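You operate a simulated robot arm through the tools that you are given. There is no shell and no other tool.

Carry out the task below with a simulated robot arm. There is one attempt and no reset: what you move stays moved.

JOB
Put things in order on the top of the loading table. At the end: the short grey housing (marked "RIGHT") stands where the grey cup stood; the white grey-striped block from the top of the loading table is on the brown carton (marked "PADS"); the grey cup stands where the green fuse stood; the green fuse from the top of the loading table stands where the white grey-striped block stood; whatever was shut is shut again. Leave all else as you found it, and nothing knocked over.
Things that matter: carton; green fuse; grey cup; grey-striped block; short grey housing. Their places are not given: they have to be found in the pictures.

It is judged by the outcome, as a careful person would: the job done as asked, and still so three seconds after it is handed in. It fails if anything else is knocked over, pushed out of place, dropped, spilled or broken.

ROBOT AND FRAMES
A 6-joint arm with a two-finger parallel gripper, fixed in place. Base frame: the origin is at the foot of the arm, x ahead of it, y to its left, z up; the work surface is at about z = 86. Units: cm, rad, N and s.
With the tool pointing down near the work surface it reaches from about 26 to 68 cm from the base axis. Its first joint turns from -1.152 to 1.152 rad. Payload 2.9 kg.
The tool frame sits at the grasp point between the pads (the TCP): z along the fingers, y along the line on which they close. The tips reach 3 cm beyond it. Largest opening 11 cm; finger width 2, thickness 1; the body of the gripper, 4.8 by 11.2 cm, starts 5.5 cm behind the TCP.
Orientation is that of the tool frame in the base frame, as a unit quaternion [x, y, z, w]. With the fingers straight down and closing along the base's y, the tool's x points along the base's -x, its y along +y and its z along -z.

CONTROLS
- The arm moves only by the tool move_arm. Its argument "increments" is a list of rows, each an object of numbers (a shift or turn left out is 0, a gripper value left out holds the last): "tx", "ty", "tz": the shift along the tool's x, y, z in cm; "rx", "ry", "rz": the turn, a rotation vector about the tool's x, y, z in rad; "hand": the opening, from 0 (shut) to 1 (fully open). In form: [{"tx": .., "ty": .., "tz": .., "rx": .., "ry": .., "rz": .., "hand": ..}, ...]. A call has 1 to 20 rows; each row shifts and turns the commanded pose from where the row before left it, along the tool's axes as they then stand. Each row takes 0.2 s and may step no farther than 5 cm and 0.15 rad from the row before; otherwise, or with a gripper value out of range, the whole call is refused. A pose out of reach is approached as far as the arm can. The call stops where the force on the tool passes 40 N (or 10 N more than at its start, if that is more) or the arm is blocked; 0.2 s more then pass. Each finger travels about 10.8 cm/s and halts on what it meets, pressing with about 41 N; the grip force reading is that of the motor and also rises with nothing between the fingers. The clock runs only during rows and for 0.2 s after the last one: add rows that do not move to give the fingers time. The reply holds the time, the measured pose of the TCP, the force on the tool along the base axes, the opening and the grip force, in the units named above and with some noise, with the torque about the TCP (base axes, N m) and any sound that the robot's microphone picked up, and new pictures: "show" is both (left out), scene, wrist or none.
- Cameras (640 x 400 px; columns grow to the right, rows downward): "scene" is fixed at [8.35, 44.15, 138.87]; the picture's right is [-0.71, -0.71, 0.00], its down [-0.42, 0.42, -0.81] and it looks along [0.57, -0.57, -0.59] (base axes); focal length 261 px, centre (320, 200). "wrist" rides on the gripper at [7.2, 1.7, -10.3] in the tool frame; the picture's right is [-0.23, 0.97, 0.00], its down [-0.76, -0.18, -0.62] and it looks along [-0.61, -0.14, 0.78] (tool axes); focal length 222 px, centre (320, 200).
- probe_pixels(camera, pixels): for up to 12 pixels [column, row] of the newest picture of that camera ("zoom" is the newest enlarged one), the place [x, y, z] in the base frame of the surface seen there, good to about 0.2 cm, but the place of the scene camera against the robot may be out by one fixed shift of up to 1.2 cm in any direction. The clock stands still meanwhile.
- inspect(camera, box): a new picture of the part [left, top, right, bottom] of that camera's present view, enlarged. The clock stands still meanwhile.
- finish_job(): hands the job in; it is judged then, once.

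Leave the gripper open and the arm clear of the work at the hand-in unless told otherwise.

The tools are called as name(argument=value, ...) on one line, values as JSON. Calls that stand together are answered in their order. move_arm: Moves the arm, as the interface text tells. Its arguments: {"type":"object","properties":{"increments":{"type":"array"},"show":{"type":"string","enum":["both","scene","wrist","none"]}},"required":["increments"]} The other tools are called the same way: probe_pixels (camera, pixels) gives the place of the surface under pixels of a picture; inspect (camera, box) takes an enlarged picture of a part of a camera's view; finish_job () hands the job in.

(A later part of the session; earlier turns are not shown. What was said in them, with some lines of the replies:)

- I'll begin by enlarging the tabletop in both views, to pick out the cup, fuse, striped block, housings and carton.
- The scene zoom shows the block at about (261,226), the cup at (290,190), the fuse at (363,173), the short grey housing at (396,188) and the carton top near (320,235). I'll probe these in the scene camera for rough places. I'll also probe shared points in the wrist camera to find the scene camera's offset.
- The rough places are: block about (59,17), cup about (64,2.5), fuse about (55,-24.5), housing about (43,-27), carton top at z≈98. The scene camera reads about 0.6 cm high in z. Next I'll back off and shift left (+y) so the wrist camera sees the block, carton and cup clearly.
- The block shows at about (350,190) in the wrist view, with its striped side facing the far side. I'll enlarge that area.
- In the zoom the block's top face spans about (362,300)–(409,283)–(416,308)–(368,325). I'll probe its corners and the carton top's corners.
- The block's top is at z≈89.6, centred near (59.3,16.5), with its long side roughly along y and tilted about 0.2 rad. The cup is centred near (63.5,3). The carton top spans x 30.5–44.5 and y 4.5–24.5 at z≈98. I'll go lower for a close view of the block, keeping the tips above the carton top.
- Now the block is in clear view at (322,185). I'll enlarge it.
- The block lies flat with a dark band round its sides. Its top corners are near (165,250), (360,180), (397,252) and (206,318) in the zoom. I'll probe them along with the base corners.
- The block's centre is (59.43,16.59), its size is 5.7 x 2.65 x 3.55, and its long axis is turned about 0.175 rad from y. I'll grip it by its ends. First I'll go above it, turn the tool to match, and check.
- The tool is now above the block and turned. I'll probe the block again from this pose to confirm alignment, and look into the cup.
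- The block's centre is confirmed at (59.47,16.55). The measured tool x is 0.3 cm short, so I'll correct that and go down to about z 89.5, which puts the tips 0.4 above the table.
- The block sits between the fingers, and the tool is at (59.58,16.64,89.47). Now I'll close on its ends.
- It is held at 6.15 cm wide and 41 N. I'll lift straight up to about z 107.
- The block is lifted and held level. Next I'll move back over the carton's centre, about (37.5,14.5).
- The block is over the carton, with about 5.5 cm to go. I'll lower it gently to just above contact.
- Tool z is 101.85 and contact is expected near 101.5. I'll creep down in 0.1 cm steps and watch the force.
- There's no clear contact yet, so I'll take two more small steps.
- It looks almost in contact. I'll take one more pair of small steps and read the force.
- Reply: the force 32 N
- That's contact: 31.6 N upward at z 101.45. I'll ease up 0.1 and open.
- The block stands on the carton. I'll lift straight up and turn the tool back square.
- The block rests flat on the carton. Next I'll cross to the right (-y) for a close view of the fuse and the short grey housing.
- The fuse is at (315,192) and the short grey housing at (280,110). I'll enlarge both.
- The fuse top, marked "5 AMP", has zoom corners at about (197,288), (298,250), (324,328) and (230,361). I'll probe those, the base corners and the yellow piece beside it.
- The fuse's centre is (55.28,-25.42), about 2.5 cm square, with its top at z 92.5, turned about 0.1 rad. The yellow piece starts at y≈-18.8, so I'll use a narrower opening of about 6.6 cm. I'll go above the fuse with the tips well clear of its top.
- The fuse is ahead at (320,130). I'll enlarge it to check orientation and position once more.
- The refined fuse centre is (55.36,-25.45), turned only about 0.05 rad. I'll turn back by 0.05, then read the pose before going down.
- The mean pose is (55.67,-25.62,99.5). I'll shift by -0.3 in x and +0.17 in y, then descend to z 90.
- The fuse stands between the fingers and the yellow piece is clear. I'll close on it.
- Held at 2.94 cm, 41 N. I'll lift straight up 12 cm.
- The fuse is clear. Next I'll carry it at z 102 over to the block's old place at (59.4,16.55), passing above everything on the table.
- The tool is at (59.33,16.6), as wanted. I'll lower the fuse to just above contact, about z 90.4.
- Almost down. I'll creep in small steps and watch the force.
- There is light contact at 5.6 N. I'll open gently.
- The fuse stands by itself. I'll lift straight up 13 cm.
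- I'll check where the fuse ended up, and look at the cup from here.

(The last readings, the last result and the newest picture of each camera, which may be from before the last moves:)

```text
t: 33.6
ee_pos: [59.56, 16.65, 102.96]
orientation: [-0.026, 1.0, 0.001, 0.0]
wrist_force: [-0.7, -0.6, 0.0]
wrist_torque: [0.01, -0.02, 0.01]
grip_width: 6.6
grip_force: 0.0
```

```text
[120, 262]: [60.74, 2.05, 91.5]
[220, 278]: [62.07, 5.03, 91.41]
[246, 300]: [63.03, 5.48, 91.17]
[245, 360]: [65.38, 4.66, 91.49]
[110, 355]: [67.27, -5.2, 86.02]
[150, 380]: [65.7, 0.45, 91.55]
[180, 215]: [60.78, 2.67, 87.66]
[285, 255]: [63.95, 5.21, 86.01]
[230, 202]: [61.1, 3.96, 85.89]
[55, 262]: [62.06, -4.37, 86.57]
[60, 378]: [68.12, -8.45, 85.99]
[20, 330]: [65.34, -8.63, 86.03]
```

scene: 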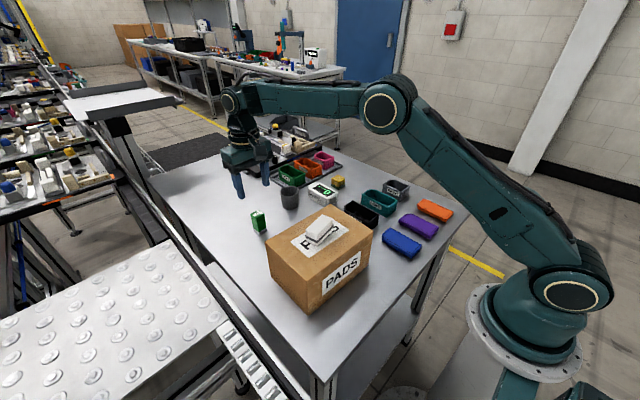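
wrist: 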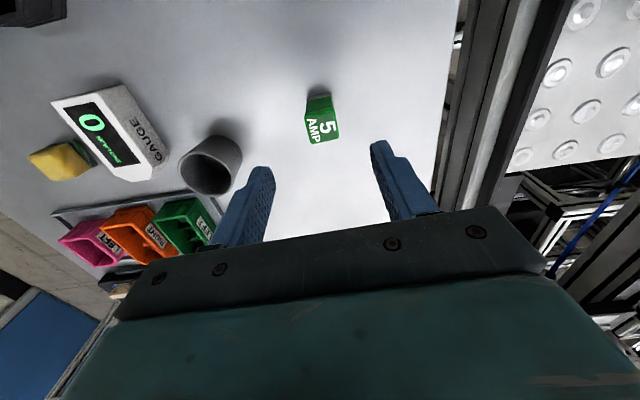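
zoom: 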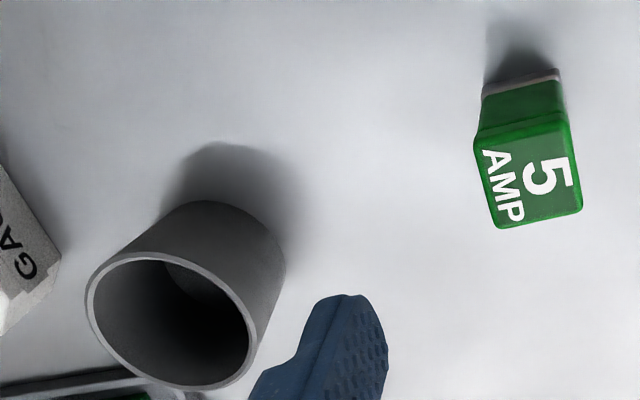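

The fuse is upright at (59.9,16.7), within about 0.4 cm of the block's old centre. The cup's rim fits a circle centred at (63.45,2.57) with radius 2.87 and top at z 91.5. It is empty. The gauge's nearest corner is at y≈-4.4, so an 8.25 cm opening clears it. I'll move above the cup.

move_arm(increments=[{"rz": 0.05, "hand": 0.75}, {"tx": -0.97, "ty": -3.52, "tz": 0.7}, {"tx": -0.97, "ty": -3.52, "tz": 0.7}, {"tx": -0.97, "ty": -3.52, "tz": 0.7}, {"tx": -0.98, "ty": -3.52, "tz": 0.7}, {}, {}], show="both")

move_arm(increments=[{}], show="none")

move_arm(increments=[{}], show="wrist")

```text
t: 35.2
ee_pos: [63.23, 2.31, 100.33]
orientation: [0.0, 1.0, -0.001, 0.0]
wrist_force: [-0.2, -0.3, 0.2]
wrist_torque: [-0.01, -0.01, -0.02]
grip_width: 8.24
grip_force: 0.1
```

scene: 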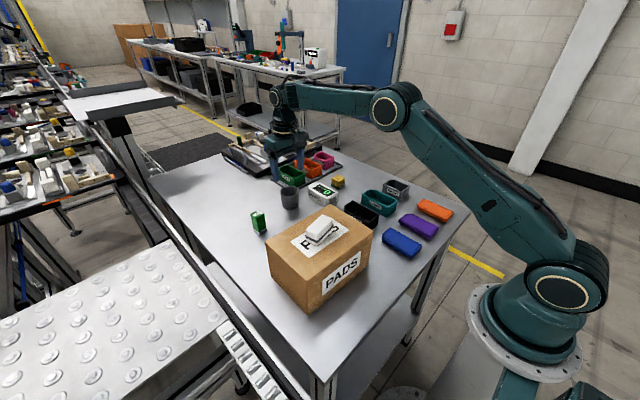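
wrist: 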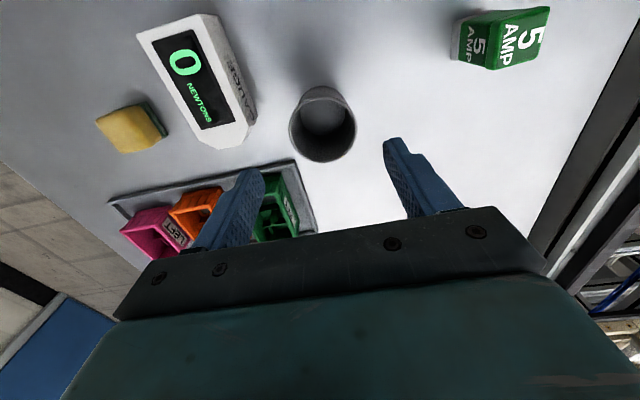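

```text
t: 35.6
ee_pos: [63.23, 2.39, 100.39]
orientation: [0.0, 1.0, -0.001, 0.0]
wrist_force: [0.3, 0.5, -0.2]
wrist_torque: [0.0, 0.0, -0.01]
grip_width: 8.25
grip_force: 0.0
```

```text
t: 36.0
ee_pos: [63.32, 2.38, 100.34]
orientation: [0.001, 1.0, 0.001, 0.0]
wrist_force: [0.0, -0.6, 0.1]
wrist_torque: [0.0, -0.01, -0.05]
grip_width: 8.26
grip_force: 0.1
```

wrist: 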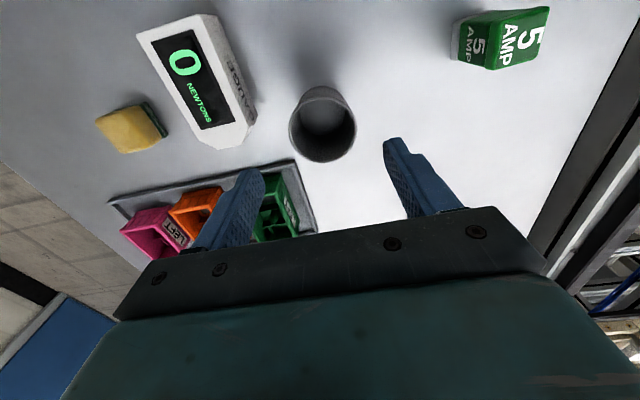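

The whole cup rim is now visible at (322,125), with the gauge corner near (240,140). I'll enlarge and measure.

inspect(camera="wrist", box=[220, 70, 380, 170])

```text
4.00 times, centred on (300, 120) of wrist
```

zoom: 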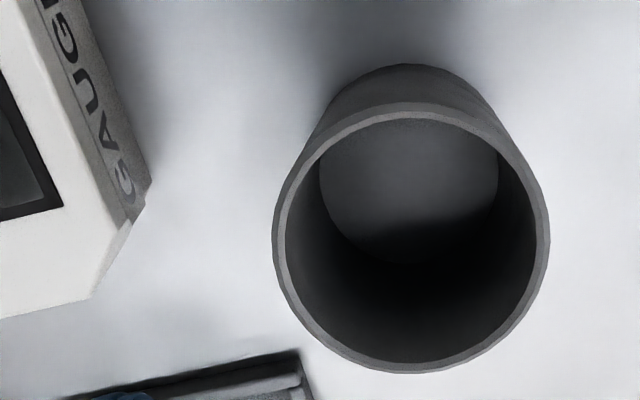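

probe_pixels(camera="zoom", pixels=[[411, 106], [279, 240], [544, 240], [408, 369], [320, 145], [505, 145], [315, 335], [505, 335], [149, 184], [90, 298], [300, 355], [410, 185]])

probe_pixels(camera="wrist", pixels=[[218, 15], [258, 118], [240, 146], [215, 148], [137, 33], [293, 161], [316, 232], [279, 172], [107, 205], [300, 190], [258, 200], [120, 195]])

```text
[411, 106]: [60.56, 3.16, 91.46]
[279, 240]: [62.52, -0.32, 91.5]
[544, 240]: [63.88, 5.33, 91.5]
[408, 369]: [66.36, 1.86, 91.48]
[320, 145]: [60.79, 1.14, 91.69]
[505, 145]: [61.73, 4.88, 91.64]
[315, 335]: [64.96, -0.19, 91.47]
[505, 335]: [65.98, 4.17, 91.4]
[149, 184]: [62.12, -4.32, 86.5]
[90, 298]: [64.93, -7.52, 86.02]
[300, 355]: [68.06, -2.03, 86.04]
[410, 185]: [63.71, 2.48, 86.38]
```

```text
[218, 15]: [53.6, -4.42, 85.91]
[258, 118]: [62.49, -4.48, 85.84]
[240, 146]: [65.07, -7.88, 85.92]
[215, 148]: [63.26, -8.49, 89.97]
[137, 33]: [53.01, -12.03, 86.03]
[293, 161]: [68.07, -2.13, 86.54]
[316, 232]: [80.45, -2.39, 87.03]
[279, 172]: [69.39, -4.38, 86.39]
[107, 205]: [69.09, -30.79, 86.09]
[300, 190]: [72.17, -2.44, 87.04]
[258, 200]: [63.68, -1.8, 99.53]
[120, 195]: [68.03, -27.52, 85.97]
```

The cup's centre is (63.38,2.52), R≈2.95. The gauge corner is at y≈-4.3 and the tray begins at x≈68, y<-2, so the fingers have room. I'll make a tiny correction and descend to z≈89.6.

move_arm(increments=[{"tx": -0.1, "ty": 0.15}, {"tz": 3.5}, {"tz": 3.0}, {"tz": 2.5}, {"tz": 1.7}, {}], show="wrist")

```text
t: 37.4
ee_pos: [63.36, 2.7, 89.53]
orientation: [0.0, 1.0, 0.0, 0.0]
wrist_force: [-0.8, 0.0, 0.4]
wrist_torque: [0.0, -0.03, 0.01]
grip_width: 8.24
grip_force: 0.0
```

wrist: 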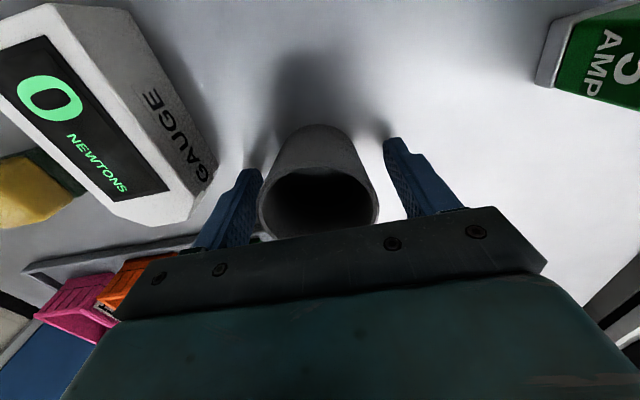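

The cup is between the fingers. I'll close gently.

move_arm(increments=[{"hand": 0.65}, {"hand": 0.55}, {"hand": 0.48}, {"hand": 0.45}, {}], show="wrist")

```text
t: 38.6
ee_pos: [63.26, 2.58, 89.47]
orientation: [0.0, 1.0, 0.0, 0.0]
wrist_force: [0.1, 0.3, 0.8]
wrist_torque: [-0.04, 0.0, 0.02]
grip_width: 6.03
grip_force: 41.5
```

wrist: 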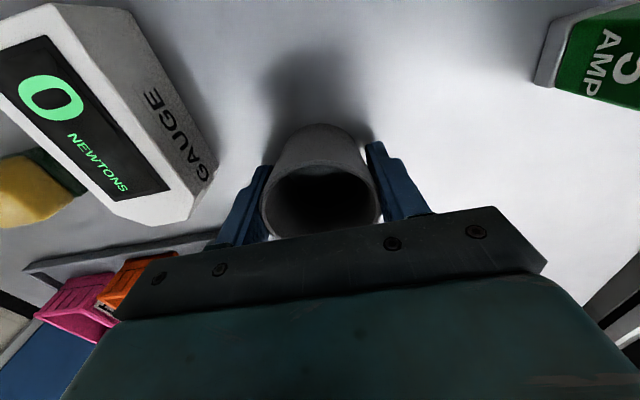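

Held at 6.03 cm, 41 N. I'll lift slowly.

move_arm(increments=[{"tz": -0.5}, {"tz": -1.5}, {"tz": -2.5}, {"tz": -3.5}, {"tz": -4.0}, {}], show="both")

```text
t: 40.0
ee_pos: [63.49, 2.74, 101.27]
orientation: [0.001, 1.0, 0.0, 0.0]
wrist_force: [0.0, -0.4, 0.8]
wrist_torque: [-0.03, -0.02, -0.01]
grip_width: 6.03
grip_force: 40.9
```

scene: 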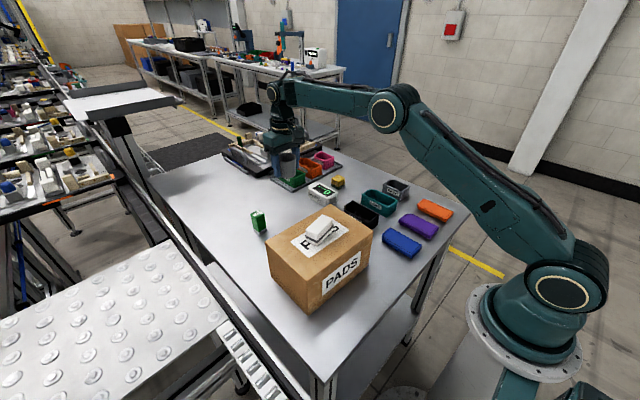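
wrist: 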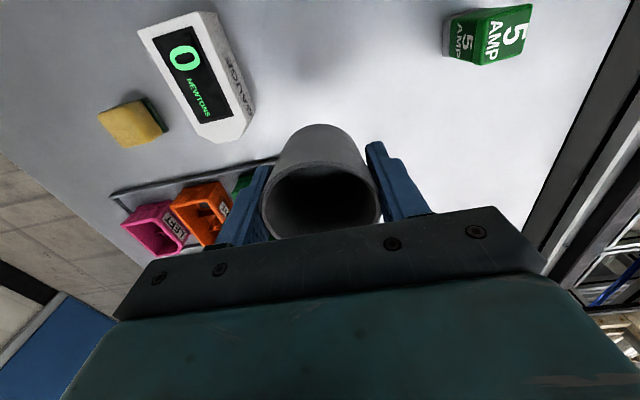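

The cup is lifted and upright. I'll carry it to the fuse's old place at (55.36,-25.45), at z≈101.

move_arm(increments=[{"tx": 0.5, "ty": -1.75}, {"tx": 1.0, "ty": -3.51}, {"tx": 1.0, "ty": -3.51}, {"tx": 1.0, "ty": -3.51}, {"tx": 1.0, "ty": -3.51}, {"tx": 1.0, "ty": -3.51}, {"tx": 1.0, "ty": -3.51}, {"tx": 1.0, "ty": -3.51}, {"tx": 0.5, "ty": -1.75}, {}, {}], show="both")

move_arm(increments=[{}], show="none")

move_arm(increments=[{}], show="none")

```text
t: 42.4
ee_pos: [55.43, -25.49, 101.41]
orientation: [0.0, 1.0, 0.001, 0.0]
wrist_force: [-0.1, -0.1, 0.0]
wrist_torque: [0.0, -0.02, 0.01]
grip_width: 6.01
grip_force: 41.2
```

scene: 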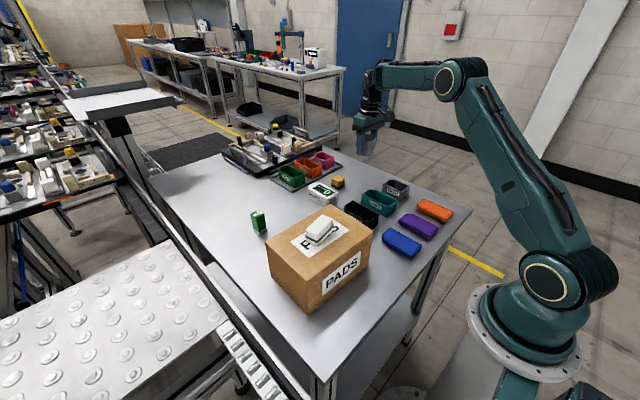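
wrist: 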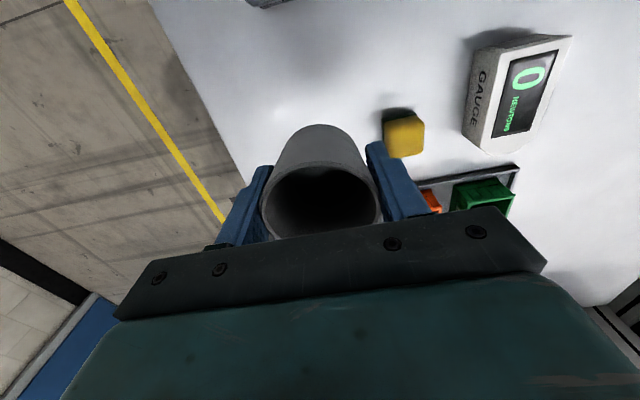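

```text
t: 42.8
ee_pos: [55.5, -25.4, 101.49]
orientation: [0.0, 1.0, 0.0, 0.0]
wrist_force: [-0.4, 0.5, -0.4]
wrist_torque: [-0.01, -0.01, 0.01]
grip_width: 6.0
grip_force: 41.0
```

```text
t: 43.2
ee_pos: [55.38, -25.51, 101.42]
orientation: [0.0, 1.0, 0.0, -0.001]
wrist_force: [-0.5, 0.1, -1.3]
wrist_torque: [0.02, 0.0, 0.01]
grip_width: 6.03
grip_force: 40.2
```

The tool is at (55.44,-25.47), on target. Contact is expected near z 89.5, so I'll lower to about 89.9 first.

move_arm(increments=[{"tz": 3.5}, {"tz": 3.5}, {"tz": 2.5}, {"tz": 1.5}, {"tz": 0.5}, {}], show="wrist")

inspect(camera="scene", box=[310, 120, 430, 220])

```text
t: 44.6
ee_pos: [55.54, -25.14, 90.04]
orientation: [0.0, 1.0, 0.0, 0.0]
wrist_force: [0.5, -0.1, -0.2]
wrist_torque: [-0.02, -0.01, 0.0]
grip_width: 6.03
grip_force: 41.7
```

wrist: 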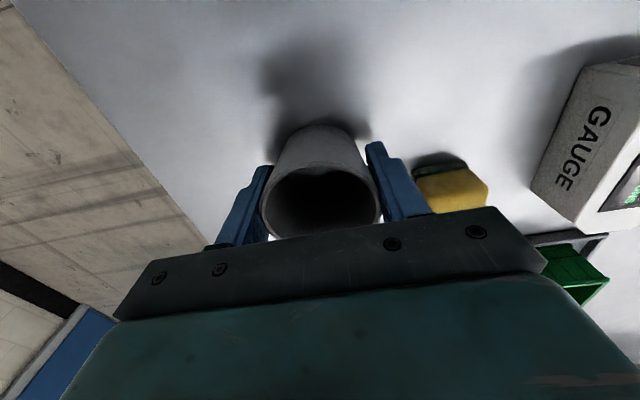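

```text
4.00 times, centred on (370, 170) of scene
```

zoom: 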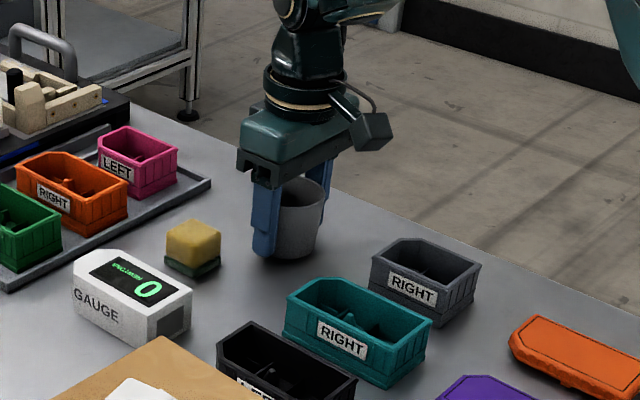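

I'm slightly above contact, so I'll creep down.

move_arm(increments=[{"tz": 0.1}, {"tz": 0.1}, {}], show="none")

move_arm(increments=[{"tz": 0.08}, {"tz": 0.06}, {}], show="none")

```text
t: 45.4
ee_pos: [55.48, -25.29, 89.81]
orientation: [0.0, 1.0, 0.0, -0.001]
wrist_force: [-0.2, -0.7, -0.7]
wrist_torque: [-0.02, -0.02, 0.0]
grip_width: 6.01
grip_force: 40.9
```

```text
t: 46.2
ee_pos: [55.36, -25.38, 89.72]
orientation: [-0.001, 1.0, 0.0, 0.0]
wrist_force: [0.1, -0.3, -0.7]
wrist_torque: [0.03, 0.02, -0.01]
grip_width: 6.05
grip_force: 41.9
```

move_arm(increments=[{"tz": 0.08}, {"tz": 0.06}, {}], show="none")

```text
t: 47.0
ee_pos: [55.41, -25.38, 89.53]
orientation: [-0.001, 1.0, 0.001, -0.001]
wrist_force: [0.2, 0.0, -0.3]
wrist_torque: [0.03, 0.02, -0.02]
grip_width: 6.02
grip_force: 40.4
```

No contact yet. I'll take another small step.

move_arm(increments=[{"tz": 0.06}, {"tz": 0.05}, {}], show="none")

```text
t: 47.8
ee_pos: [55.48, -25.43, 89.49]
orientation: [0.0, 1.0, 0.0, 0.0]
wrist_force: [-1.7, 0.8, 8.1]
wrist_torque: [0.05, 0.09, -0.01]
grip_width: 6.03
grip_force: 41.1
```

Contact at 8 N. I'll open gently to about 7.7 cm.

move_arm(increments=[{"hand": 0.58}, {"hand": 0.64}, {"hand": 0.7}, {}], show="wrist")

```text
t: 48.8
ee_pos: [55.55, -25.41, 89.47]
orientation: [0.0, 1.0, 0.0, -0.001]
wrist_force: [-0.6, -0.1, -0.2]
wrist_torque: [-0.04, -0.01, 0.0]
grip_width: 7.71
grip_force: 0.0
```

wrist: 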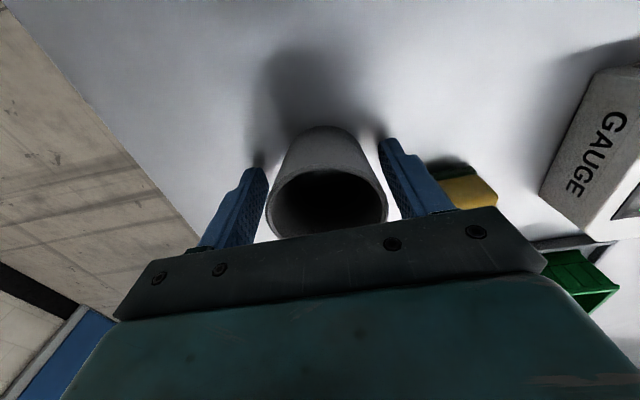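

The cup is released and standing. I'll lift straight up, then back off to view the housing.

move_arm(increments=[{"tz": -1.5}, {"tz": -3.0}, {"tz": -4.0}, {"tz": -4.5}, {"tz": -3.0}, {}], show="wrist")

move_arm(increments=[{"tx": 4.2, "tz": -0.5}, {"tx": 4.2, "tz": -0.5}, {"tx": 4.2, "tz": -0.5}, {"tx": 4.2}, {"tx": 4.2}, {"tx": 4.2}, {}], show="both")

```text
t: 50.2
ee_pos: [55.46, -25.26, 105.48]
orientation: [0.0, 1.0, 0.0, 0.0]
wrist_force: [-0.6, -0.7, 1.0]
wrist_torque: [-0.01, -0.01, 0.02]
grip_width: 7.69
grip_force: 0.0
```

wrist: 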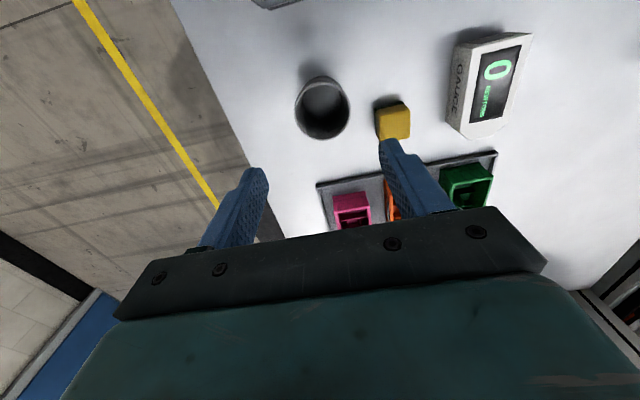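

```text
t: 51.8
ee_pos: [30.47, -25.33, 106.86]
orientation: [0.0, 1.0, 0.0, 0.0]
wrist_force: [0.0, 0.1, -0.4]
wrist_torque: [-0.02, 0.0, -0.01]
grip_width: 7.7
grip_force: 0.1
```

scene: 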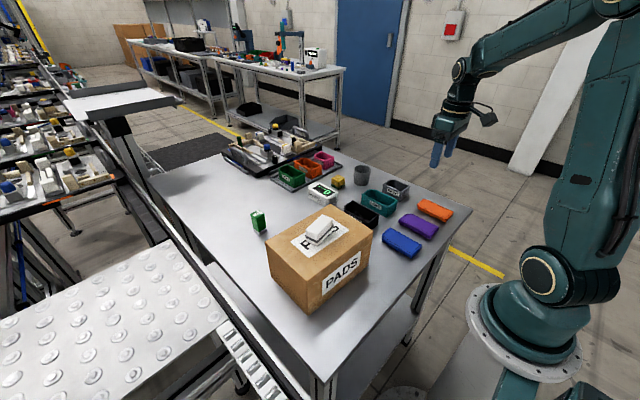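
wrist: 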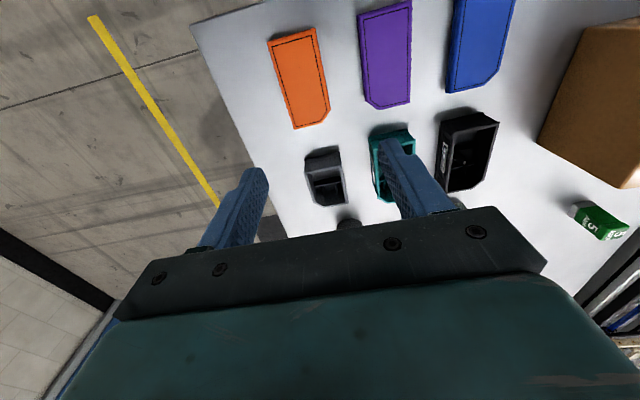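

The short grey housing is at (325,180). I'll enlarge it.

inspect(camera="wrist", box=[285, 135, 385, 220])

inspect(camera="scene", box=[330, 150, 450, 240])

```text
4.71 times, centred on (335, 178) of wrist
```

zoom: 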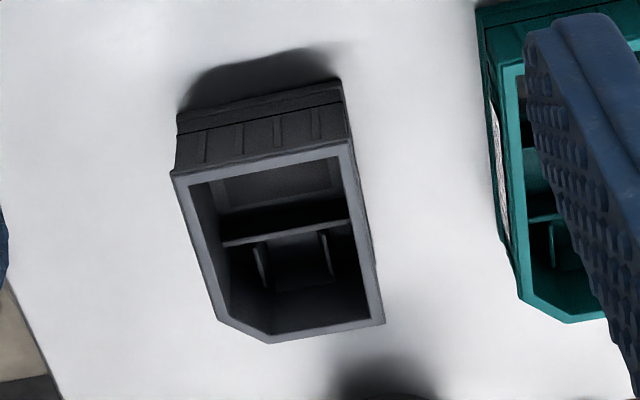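

```text
4.44 times, centred on (390, 195) of scene
```

zoom: 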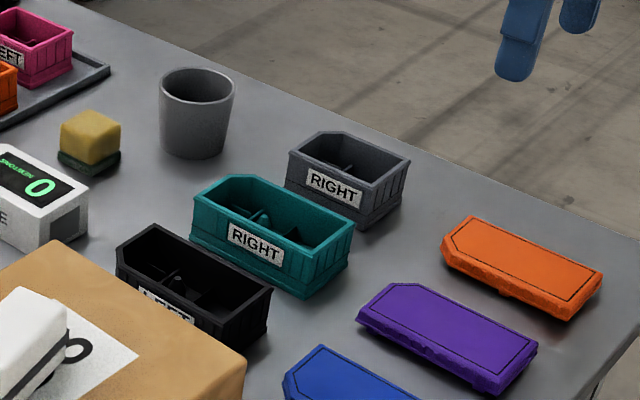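

The zoom shows the housing as an open tray with one cut corner. Its rim corners are near (174,175), (349,143), (383,322), (268,341) and (217,318). I'll probe these plus the base edges and neighbours.

probe_pixels(camera="wrist", pixels=[[371, 128], [413, 127], [372, 165], [376, 200], [340, 214], [460, 205], [350, 220], [390, 205]])

inspect(camera="wrist", box=[285, 135, 385, 220])

probe_pixels(camera="zoom", pixels=[[176, 176], [347, 146], [380, 320], [267, 338], [219, 316], [180, 118], [340, 84], [283, 300], [300, 285], [365, 225], [190, 232], [270, 180]])

```text
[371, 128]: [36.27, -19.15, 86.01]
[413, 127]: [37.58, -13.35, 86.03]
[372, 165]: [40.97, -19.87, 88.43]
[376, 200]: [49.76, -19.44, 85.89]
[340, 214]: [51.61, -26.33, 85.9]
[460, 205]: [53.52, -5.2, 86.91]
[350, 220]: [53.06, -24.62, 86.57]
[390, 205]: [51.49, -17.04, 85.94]
```

```text
4.71 times, centred on (335, 178) of wrist
```

zoom: 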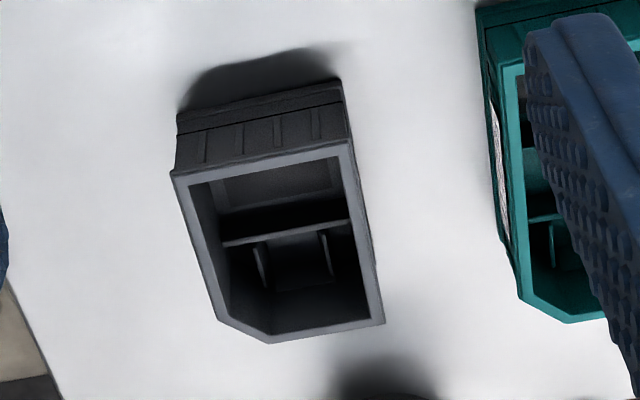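

```text
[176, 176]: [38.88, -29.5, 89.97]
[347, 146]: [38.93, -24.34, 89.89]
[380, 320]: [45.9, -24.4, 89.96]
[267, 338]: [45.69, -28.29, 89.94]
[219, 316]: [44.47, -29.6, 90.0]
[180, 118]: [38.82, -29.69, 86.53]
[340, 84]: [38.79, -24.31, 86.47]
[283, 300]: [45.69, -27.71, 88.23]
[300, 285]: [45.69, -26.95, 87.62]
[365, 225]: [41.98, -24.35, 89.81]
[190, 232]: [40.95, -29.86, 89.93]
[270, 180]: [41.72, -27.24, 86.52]
```

The housing spans x 38.85–45.95 and y -29.75 to -24.25 with its top at z 90, square to the base axes, centre (42.4,-27.0). The teal one's wall is at y≈-19.9, so a 7.7 cm opening fits between. I'll move above the housing.

move_arm(increments=[{"tx": -2.98, "ty": -0.42, "tz": 1.6}, {"tx": -2.98, "ty": -0.42, "tz": 1.6}, {"tx": -2.98, "ty": -0.42, "tz": 1.6}, {"tx": -2.98, "ty": -0.42, "tz": 1.6}, {}, {}], show="both")

move_arm(increments=[{}], show="none")

move_arm(increments=[{}], show="wrist")

```text
t: 53.2
ee_pos: [42.03, -27.09, 100.27]
orientation: [-0.001, 1.0, 0.0, 0.0]
wrist_force: [-0.3, -0.5, 0.2]
wrist_torque: [0.0, 0.02, -0.01]
grip_width: 7.71
grip_force: 0.2
```

scene: 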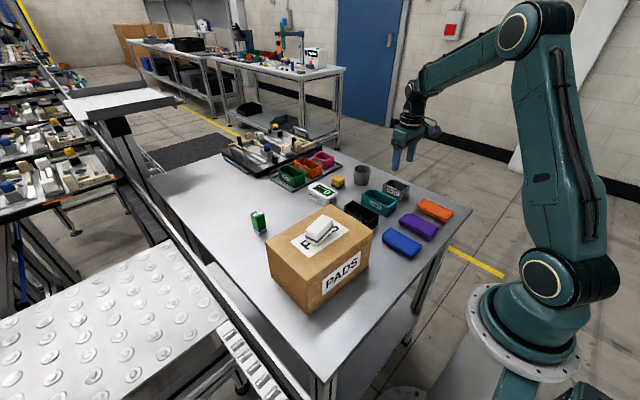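
wrist: 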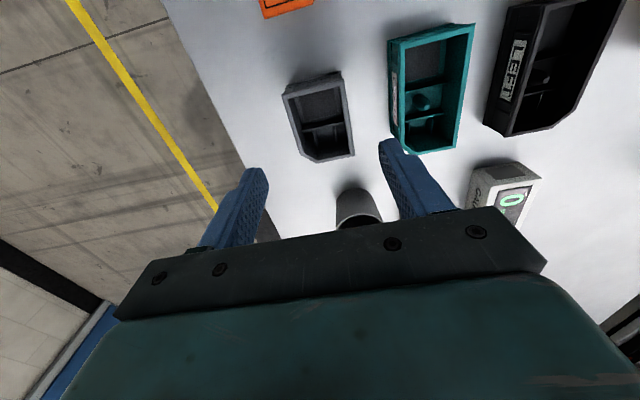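

```text
t: 53.6
ee_pos: [42.1, -26.96, 100.4]
orientation: [0.0, 1.0, 0.0, 0.0]
wrist_force: [-0.2, -0.4, -0.8]
wrist_torque: [0.0, 0.02, -0.03]
grip_width: 7.69
grip_force: 0.1
```

```text
t: 54.0
ee_pos: [42.01, -27.02, 100.25]
orientation: [0.0, 1.0, -0.001, 0.0]
wrist_force: [0.0, 0.6, -0.5]
wrist_torque: [-0.04, -0.01, 0.01]
grip_width: 7.7
grip_force: 0.0
```

wrist: 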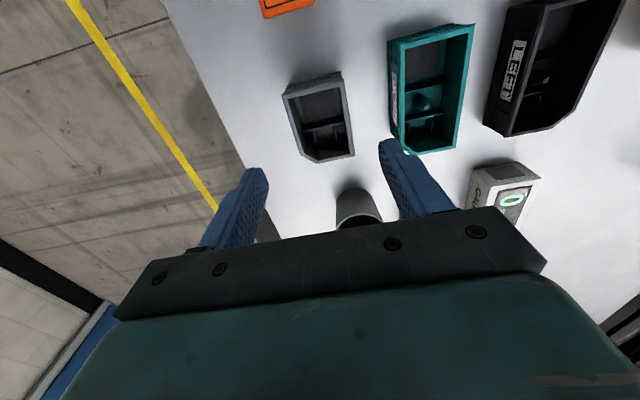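

From this pose the housing is at (322,118). I'll take a second measurement.

inspect(camera="wrist", box=[270, 60, 400, 170])

```text
3.64 times, centred on (335, 115) of wrist
```

zoom: 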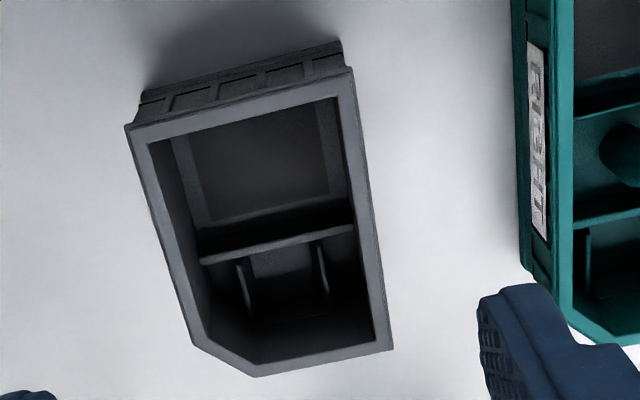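

probe_pixels(camera="zoom", pixels=[[130, 128], [350, 76], [388, 346], [257, 373], [196, 340], [145, 92], [340, 45], [365, 200], [165, 235], [527, 150], [535, 265], [570, 300]])

```text
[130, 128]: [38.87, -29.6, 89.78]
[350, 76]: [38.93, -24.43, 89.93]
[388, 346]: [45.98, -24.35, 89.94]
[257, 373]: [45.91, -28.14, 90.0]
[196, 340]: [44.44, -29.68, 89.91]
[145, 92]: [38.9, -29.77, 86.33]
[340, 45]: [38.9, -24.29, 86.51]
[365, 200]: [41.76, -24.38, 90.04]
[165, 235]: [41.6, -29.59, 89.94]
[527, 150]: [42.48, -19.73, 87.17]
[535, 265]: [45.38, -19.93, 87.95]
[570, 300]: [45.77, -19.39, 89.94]
```

The housing's centre is confirmed at (42.43,-27.0). I'll shift +0.38 in x and descend to z≈89.5.

move_arm(increments=[{"tx": -0.38}, {"tz": 3.5}, {"tz": 3.0}, {"tz": 2.5}, {"tz": 1.7}, {}], show="wrist")

move_arm(increments=[{}], show="none")

```text
t: 55.4
ee_pos: [42.57, -27.27, 89.84]
orientation: [0.001, 1.0, 0.0, 0.0]
wrist_force: [0.4, 0.1, -0.8]
wrist_torque: [0.0, 0.0, 0.02]
grip_width: 7.7
grip_force: 0.0
```

wrist: 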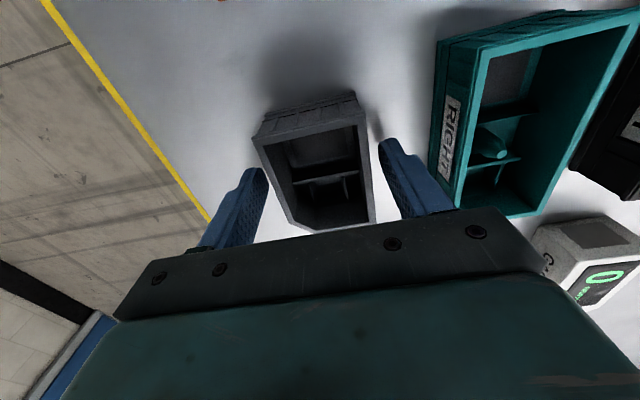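

```text
t: 55.8
ee_pos: [42.59, -27.15, 89.81]
orientation: [0.0, 1.0, -0.001, 0.001]
wrist_force: [-0.4, 0.2, 0.4]
wrist_torque: [0.0, 0.01, 0.03]
grip_width: 7.71
grip_force: 0.0
```

The tool is at z 89.8. I'll take it 0.3 lower and 0.15 to the left to centre it, then close.

move_arm(increments=[{"tz": 0.3, "ty": 0.15}, {}, {"hand": 0.58}, {"hand": 0.5}, {"hand": 0.4}, {}, {}], show="wrist")

```text
t: 57.4
ee_pos: [42.48, -26.95, 89.65]
orientation: [0.0, 1.0, 0.0, 0.0]
wrist_force: [0.3, -0.5, -0.2]
wrist_torque: [0.02, 0.0, 0.01]
grip_width: 5.33
grip_force: 41.8
```

wrist: 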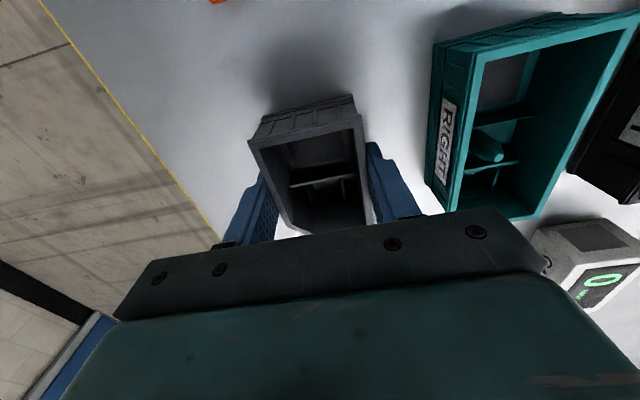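

Held at 5.33 cm, 41 N. I'll lift slowly to about z 103.

move_arm(increments=[{"tz": -0.5}, {"tz": -1.5}, {"tz": -3.0}, {"tz": -4.0}, {"tz": -4.5}, {}], show="both")

move_arm(increments=[{}], show="none")

```text
t: 58.8
ee_pos: [42.24, -26.85, 103.21]
orientation: [0.0, 1.0, 0.0, 0.001]
wrist_force: [0.5, 0.1, -1.4]
wrist_torque: [-0.04, -0.02, 0.0]
grip_width: 5.34
grip_force: 40.7
```

scene: 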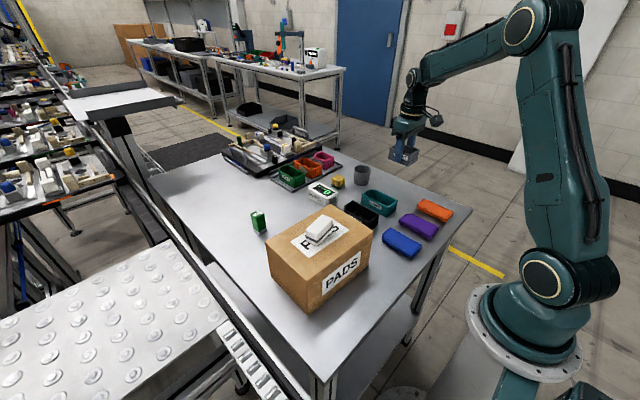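
wrist: 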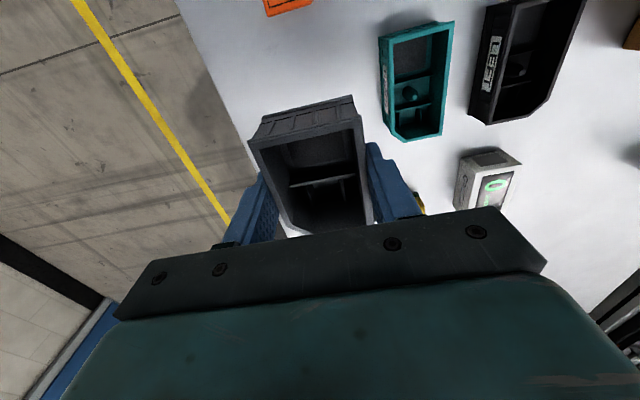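

```text
t: 59.2
ee_pos: [42.27, -26.81, 103.08]
orientation: [0.0, 1.0, 0.0, 0.0]
wrist_force: [-0.6, -0.1, -0.9]
wrist_torque: [0.03, 0.02, 0.01]
grip_width: 5.34
grip_force: 41.2
```

The housing is lifted and level. I'll carry it to the cup's old place at (63.38,2.52), at z 103, clear of everything.

move_arm(increments=[{"tx": -1.06, "ty": 1.47}, {"tx": -2.11, "ty": 2.93}, {"tx": -2.11, "ty": 2.93}, {"tx": -2.11, "ty": 2.93}, {"tx": -2.11, "ty": 2.93}, {"tx": -2.11, "ty": 2.93}, {"tx": -2.11, "ty": 2.93}, {"tx": -2.11, "ty": 2.93}, {"tx": -2.11, "ty": 2.93}, {"tx": -2.11, "ty": 2.93}, {"tx": -1.06, "ty": 1.47}, {}, {}], show="both")

move_arm(increments=[{}], show="none")

move_arm(increments=[{}], show="wrist")

```text
t: 62.0
ee_pos: [63.61, 2.38, 102.94]
orientation: [0.0, 1.0, 0.0, 0.0]
wrist_force: [0.0, -0.4, -0.8]
wrist_torque: [-0.02, -0.01, 0.02]
grip_width: 5.34
grip_force: 41.0
```

scene: 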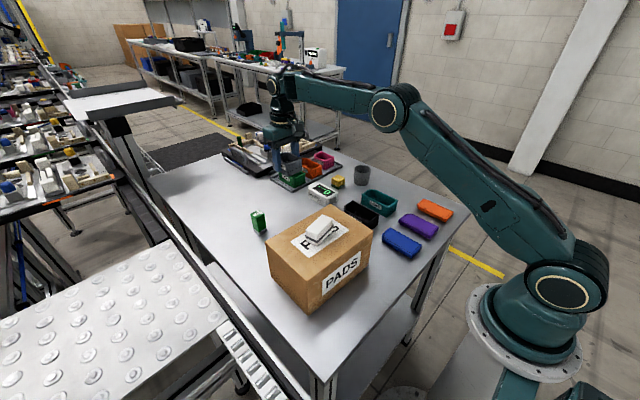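
wrist: 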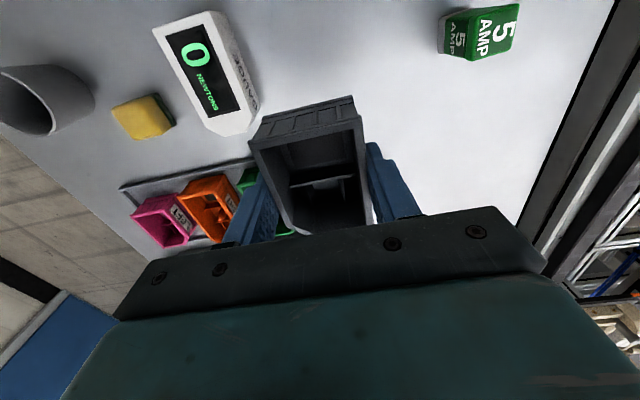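

```text
t: 62.4
ee_pos: [63.59, 2.47, 102.89]
orientation: [-0.001, 1.0, 0.0, 0.001]
wrist_force: [0.1, -0.4, -0.8]
wrist_torque: [0.01, 0.01, 0.0]
grip_width: 5.33
grip_force: 41.1
```

```text
t: 62.8
ee_pos: [63.5, 2.4, 102.87]
orientation: [0.0, 1.0, 0.0, 0.0]
wrist_force: [-0.7, 0.3, -1.6]
wrist_torque: [0.02, -0.05, 0.03]
grip_width: 5.33
grip_force: 41.0
```

wrist: 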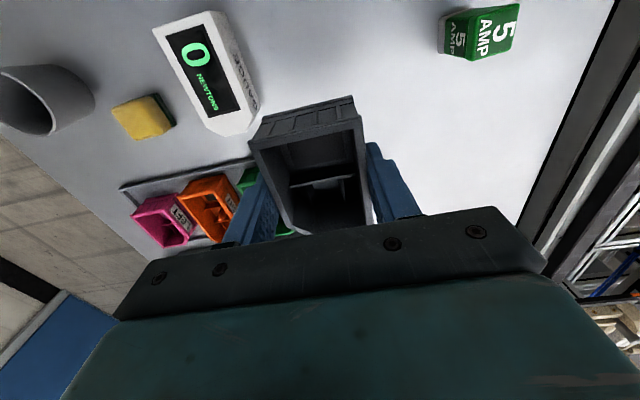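

I'll probe the held housing's rim corners at about (253,143) and (355,116), to see where its centre is before lowering.

inspect(camera="wrist", box=[230, 80, 400, 240])

probe_pixels(camera="wrist", pixels=[[253, 144], [357, 120], [362, 160], [265, 180], [260, 125], [350, 102]])

```text
2.50 times, centred on (315, 160) of wrist
```

zoom: 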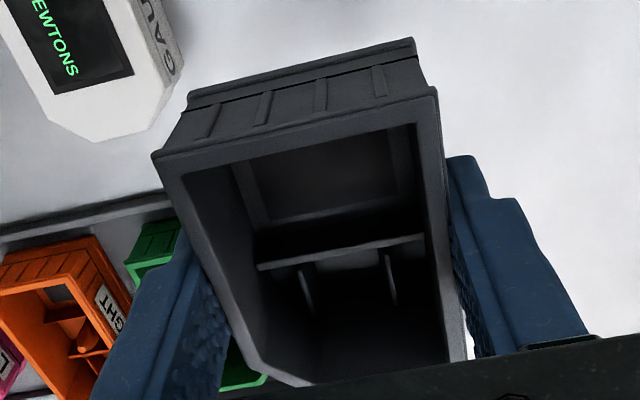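

```text
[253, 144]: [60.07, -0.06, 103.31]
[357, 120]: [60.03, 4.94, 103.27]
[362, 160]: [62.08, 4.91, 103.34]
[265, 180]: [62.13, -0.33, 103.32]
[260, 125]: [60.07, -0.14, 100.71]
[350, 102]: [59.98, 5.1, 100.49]
```

The held housing's centre is about (63.57,2.42). I'll shift -0.18 x, +0.1 y and lower about 12.9 cm, just above the table.

move_arm(increments=[{"tx": 0.18, "ty": 0.1}, {"tz": 4.0}, {"tz": 4.0}, {"tz": 2.8}, {"tz": 1.5}, {"tz": 0.5}, {}], show="wrist")

inspect(camera="scene", box=[240, 130, 350, 220])

```text
t: 64.4
ee_pos: [63.46, 2.44, 90.03]
orientation: [0.0, 1.0, 0.0, 0.0]
wrist_force: [1.1, -0.6, -1.0]
wrist_torque: [0.04, 0.0, -0.01]
grip_width: 5.35
grip_force: 41.3
```

wrist: 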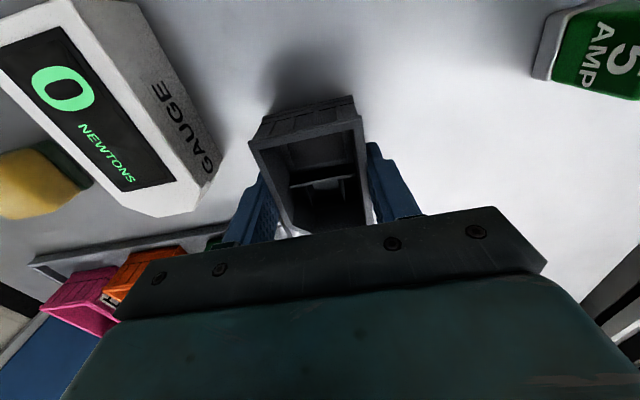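

```text
4.44 times, centred on (295, 175) of scene
```

zoom: 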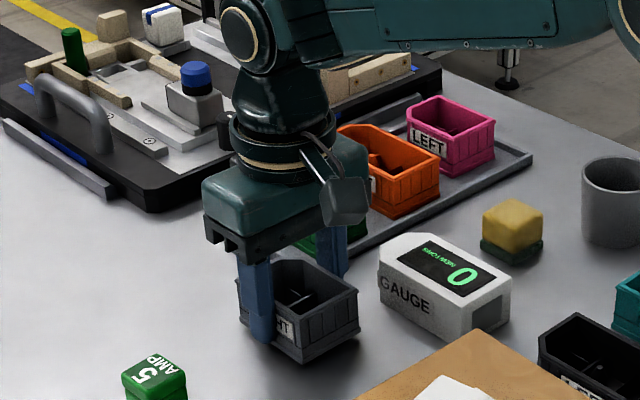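

I'm slightly above the table, so I'll creep down in small steps and watch the force.

move_arm(increments=[{"tz": 0.1}, {"tz": 0.08}, {}], show="none")

move_arm(increments=[{"tz": 0.06}, {"tz": 0.06}, {}], show="none")

```text
t: 65.2
ee_pos: [63.58, 2.31, 90.02]
orientation: [0.0, 1.0, 0.0, -0.001]
wrist_force: [0.2, -1.5, -1.1]
wrist_torque: [0.03, -0.04, -0.03]
grip_width: 5.34
grip_force: 40.5
```

```text
t: 66.0
ee_pos: [63.37, 2.48, 89.84]
orientation: [0.0, 1.0, -0.001, 0.0]
wrist_force: [0.7, -0.3, 0.2]
wrist_torque: [0.0, -0.01, -0.02]
grip_width: 5.35
grip_force: 40.5
```

move_arm(increments=[{"tz": 0.06}, {"tz": 0.06}, {}], show="none")

```text
t: 66.8
ee_pos: [63.5, 2.51, 89.74]
orientation: [0.0, 1.0, -0.001, -0.001]
wrist_force: [0.5, -0.7, -1.5]
wrist_torque: [-0.02, 0.02, 0.0]
grip_width: 5.35
grip_force: 40.7
```

move_arm(increments=[{"tz": 0.06}, {"tz": 0.06}, {}], show="none")

```text
t: 67.6
ee_pos: [63.43, 2.55, 89.65]
orientation: [0.0, 1.0, 0.0, 0.0]
wrist_force: [0.3, 0.2, -0.7]
wrist_torque: [0.01, -0.02, -0.02]
grip_width: 5.34
grip_force: 41.1
```

There's still no contact, so I'll keep taking small steps.

move_arm(increments=[{"tz": 0.06}, {}], show="none")

move_arm(increments=[{"tz": 0.05}, {}], show="none")

```text
t: 68.2
ee_pos: [63.51, 2.61, 89.56]
orientation: [-0.001, 1.0, 0.0, 0.0]
wrist_force: [-0.1, 0.0, -0.5]
wrist_torque: [-0.02, -0.01, -0.01]
grip_width: 5.33
grip_force: 40.7
```

```text
t: 68.8
ee_pos: [63.49, 2.49, 89.6]
orientation: [0.0, 1.0, 0.0, 0.001]
wrist_force: [1.2, 0.3, -0.1]
wrist_torque: [0.04, 0.04, -0.01]
grip_width: 5.37
grip_force: 41.1
```

move_arm(increments=[{"tz": 0.06}, {}], show="none")

probe_pixels(camera="wrist", pixels=[[253, 144], [357, 120], [362, 160], [260, 125], [350, 102]])

```text
t: 69.4
ee_pos: [63.47, 2.62, 89.61]
orientation: [-0.001, 1.0, 0.001, 0.002]
wrist_force: [-3.8, 2.2, 10.5]
wrist_torque: [0.02, 0.4, -0.06]
grip_width: 5.33
grip_force: 41.3
```

```text
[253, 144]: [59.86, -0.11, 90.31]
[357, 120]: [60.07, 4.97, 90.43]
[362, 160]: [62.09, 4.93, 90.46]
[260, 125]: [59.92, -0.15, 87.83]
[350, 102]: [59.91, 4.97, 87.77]
```

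Contact at 10.5 N, with the near edge touching first by a hair. I'll open gently.

move_arm(increments=[{"hand": 0.52}, {"hand": 0.58}, {"hand": 0.66}, {}], show="wrist")

```text
t: 70.4
ee_pos: [63.51, 2.5, 89.41]
orientation: [0.0, 1.0, 0.001, 0.0]
wrist_force: [-0.4, -0.7, 0.6]
wrist_torque: [0.01, -0.02, -0.01]
grip_width: 7.24
grip_force: 0.0
```

wrist: 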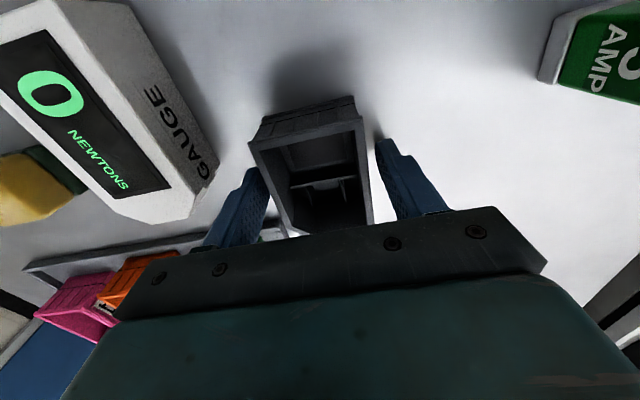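

It's released and standing. I'll lift straight up, then back off for a full view.

move_arm(increments=[{"tz": -1.5}, {"tz": -3.0}, {"tz": -4.0}, {"tz": -4.5}, {"tz": -4.5}, {"tz": -4.5}, {}], show="both")

move_arm(increments=[{"tx": 4.5, "tz": -1.0, "hand": 1.0}, {"tx": 4.5, "tz": -1.0}, {"tx": 4.5, "tz": -1.0}, {"tx": 4.5, "ty": -1.0, "tz": -1.0}, {"tx": 4.5, "ty": -1.0, "tz": -1.0}, {"tx": 2.0, "ty": -1.0, "tz": -1.0}, {}], show="both")

```text
t: 72.0
ee_pos: [63.3, 2.36, 111.31]
orientation: [0.0, 1.0, -0.001, 0.0]
wrist_force: [0.5, -0.8, -0.2]
wrist_torque: [0.01, -0.04, 0.01]
grip_width: 7.24
grip_force: 0.0
```

scene: 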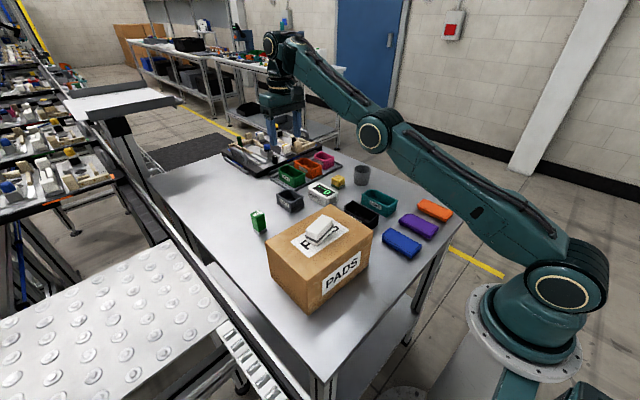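
wrist: 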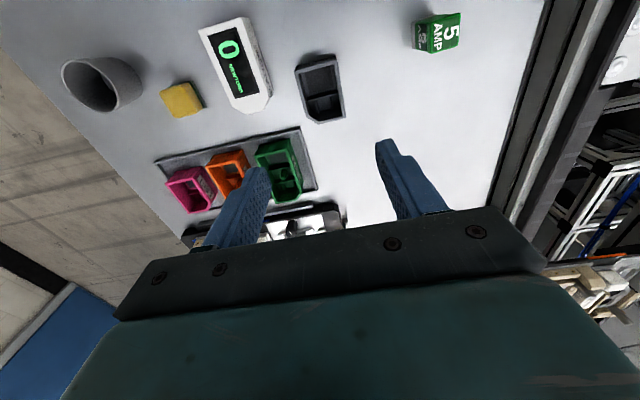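

```text
t: 73.6
ee_pos: [38.91, -0.64, 117.44]
orientation: [0.0, 1.0, 0.001, 0.0]
wrist_force: [-1.0, 1.3, -0.1]
wrist_torque: [0.0, -0.01, 0.0]
grip_width: 10.99
grip_force: 0.1
```

scene: 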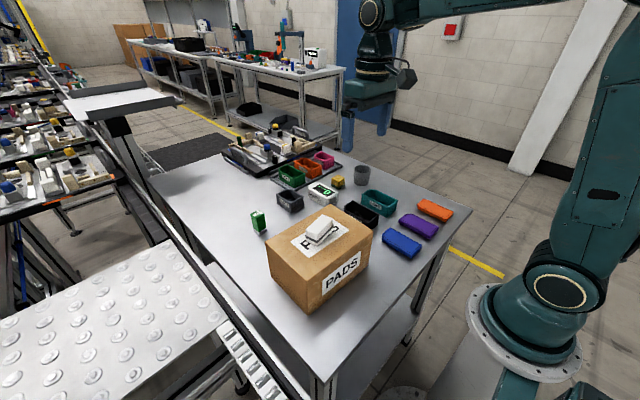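
wrist: 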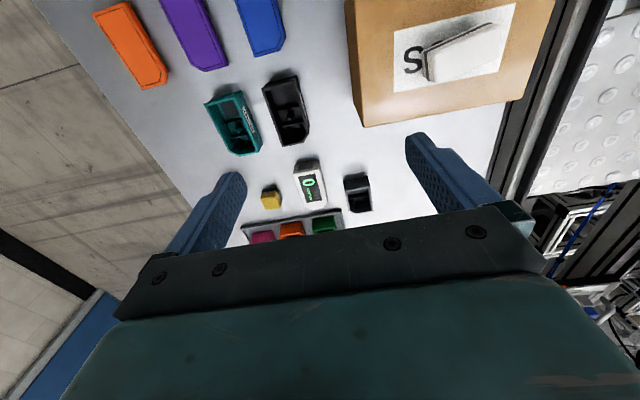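

I'm back with the gripper open. I'll check the result in an enlarged scene view.

inspect(camera="scene", box=[230, 130, 470, 280])

probe_pixels(camera="wrist", pixels=[[345, 186], [370, 184], [350, 210], [371, 210], [422, 50], [510, 36], [460, 60], [350, 175], [363, 172]])

```text
2.67 times, centred on (350, 205) of scene
```

zoom: 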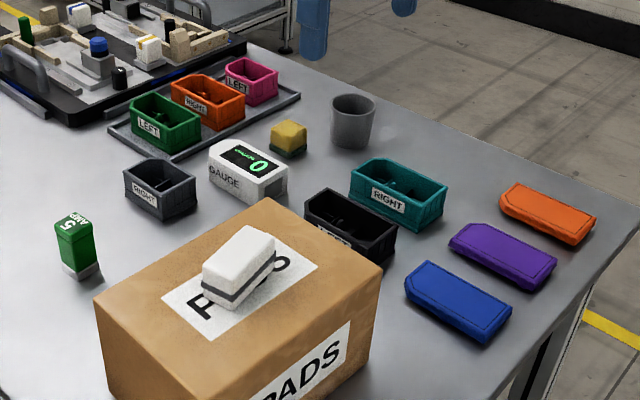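

```text
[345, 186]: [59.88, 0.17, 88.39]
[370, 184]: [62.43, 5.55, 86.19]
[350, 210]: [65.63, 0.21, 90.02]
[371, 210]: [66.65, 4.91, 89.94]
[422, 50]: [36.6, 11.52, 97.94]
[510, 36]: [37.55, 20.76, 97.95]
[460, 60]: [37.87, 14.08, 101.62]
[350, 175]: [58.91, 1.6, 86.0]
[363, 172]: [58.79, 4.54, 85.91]
```

The picture shows:
- The block is flat on the carton.
- The fuse is upright at the block's old place.
- The cup is upright at the fuse's old place.
- The grey "RIGHT" housing is at the cup's old place, about (63.4,2.5).
- The gauge, yellow piece, bins, lids and tray look as they were, and nothing that was shut was opened.

The arm is clear and the gripper is open, so I'm handing in.

finish_job()

```text
The job is handed in.
```

I moved all four things to where you asked, and the job is handed in. In the last pictures each one stands upright or flat, and nothing was knocked over.

| Thing | Where it is now | Distance from the exact spot |
|---|---|---|
| White grey-striped block | Flat on top of the brown "PADS" carton, near the middle | No exact spot given |
| Green fuse | Where the block stood | About 0.45 cm, measured afterwards |
| Grey cup | Where the fuse stood | About 0.1 cm, judged from the gripper's position at release |
| Short grey "RIGHT" housing | Where the cup stood | Within about 0.2 cm |

I left the fuse as it was rather than pick it up again to correct the 0.45 cm.

The gauge, yellow piece, other housings, lids and tray look the same as in the first picture. I opened nothing, so there was nothing to shut again. The arm is clear of the table and the gripper is open.
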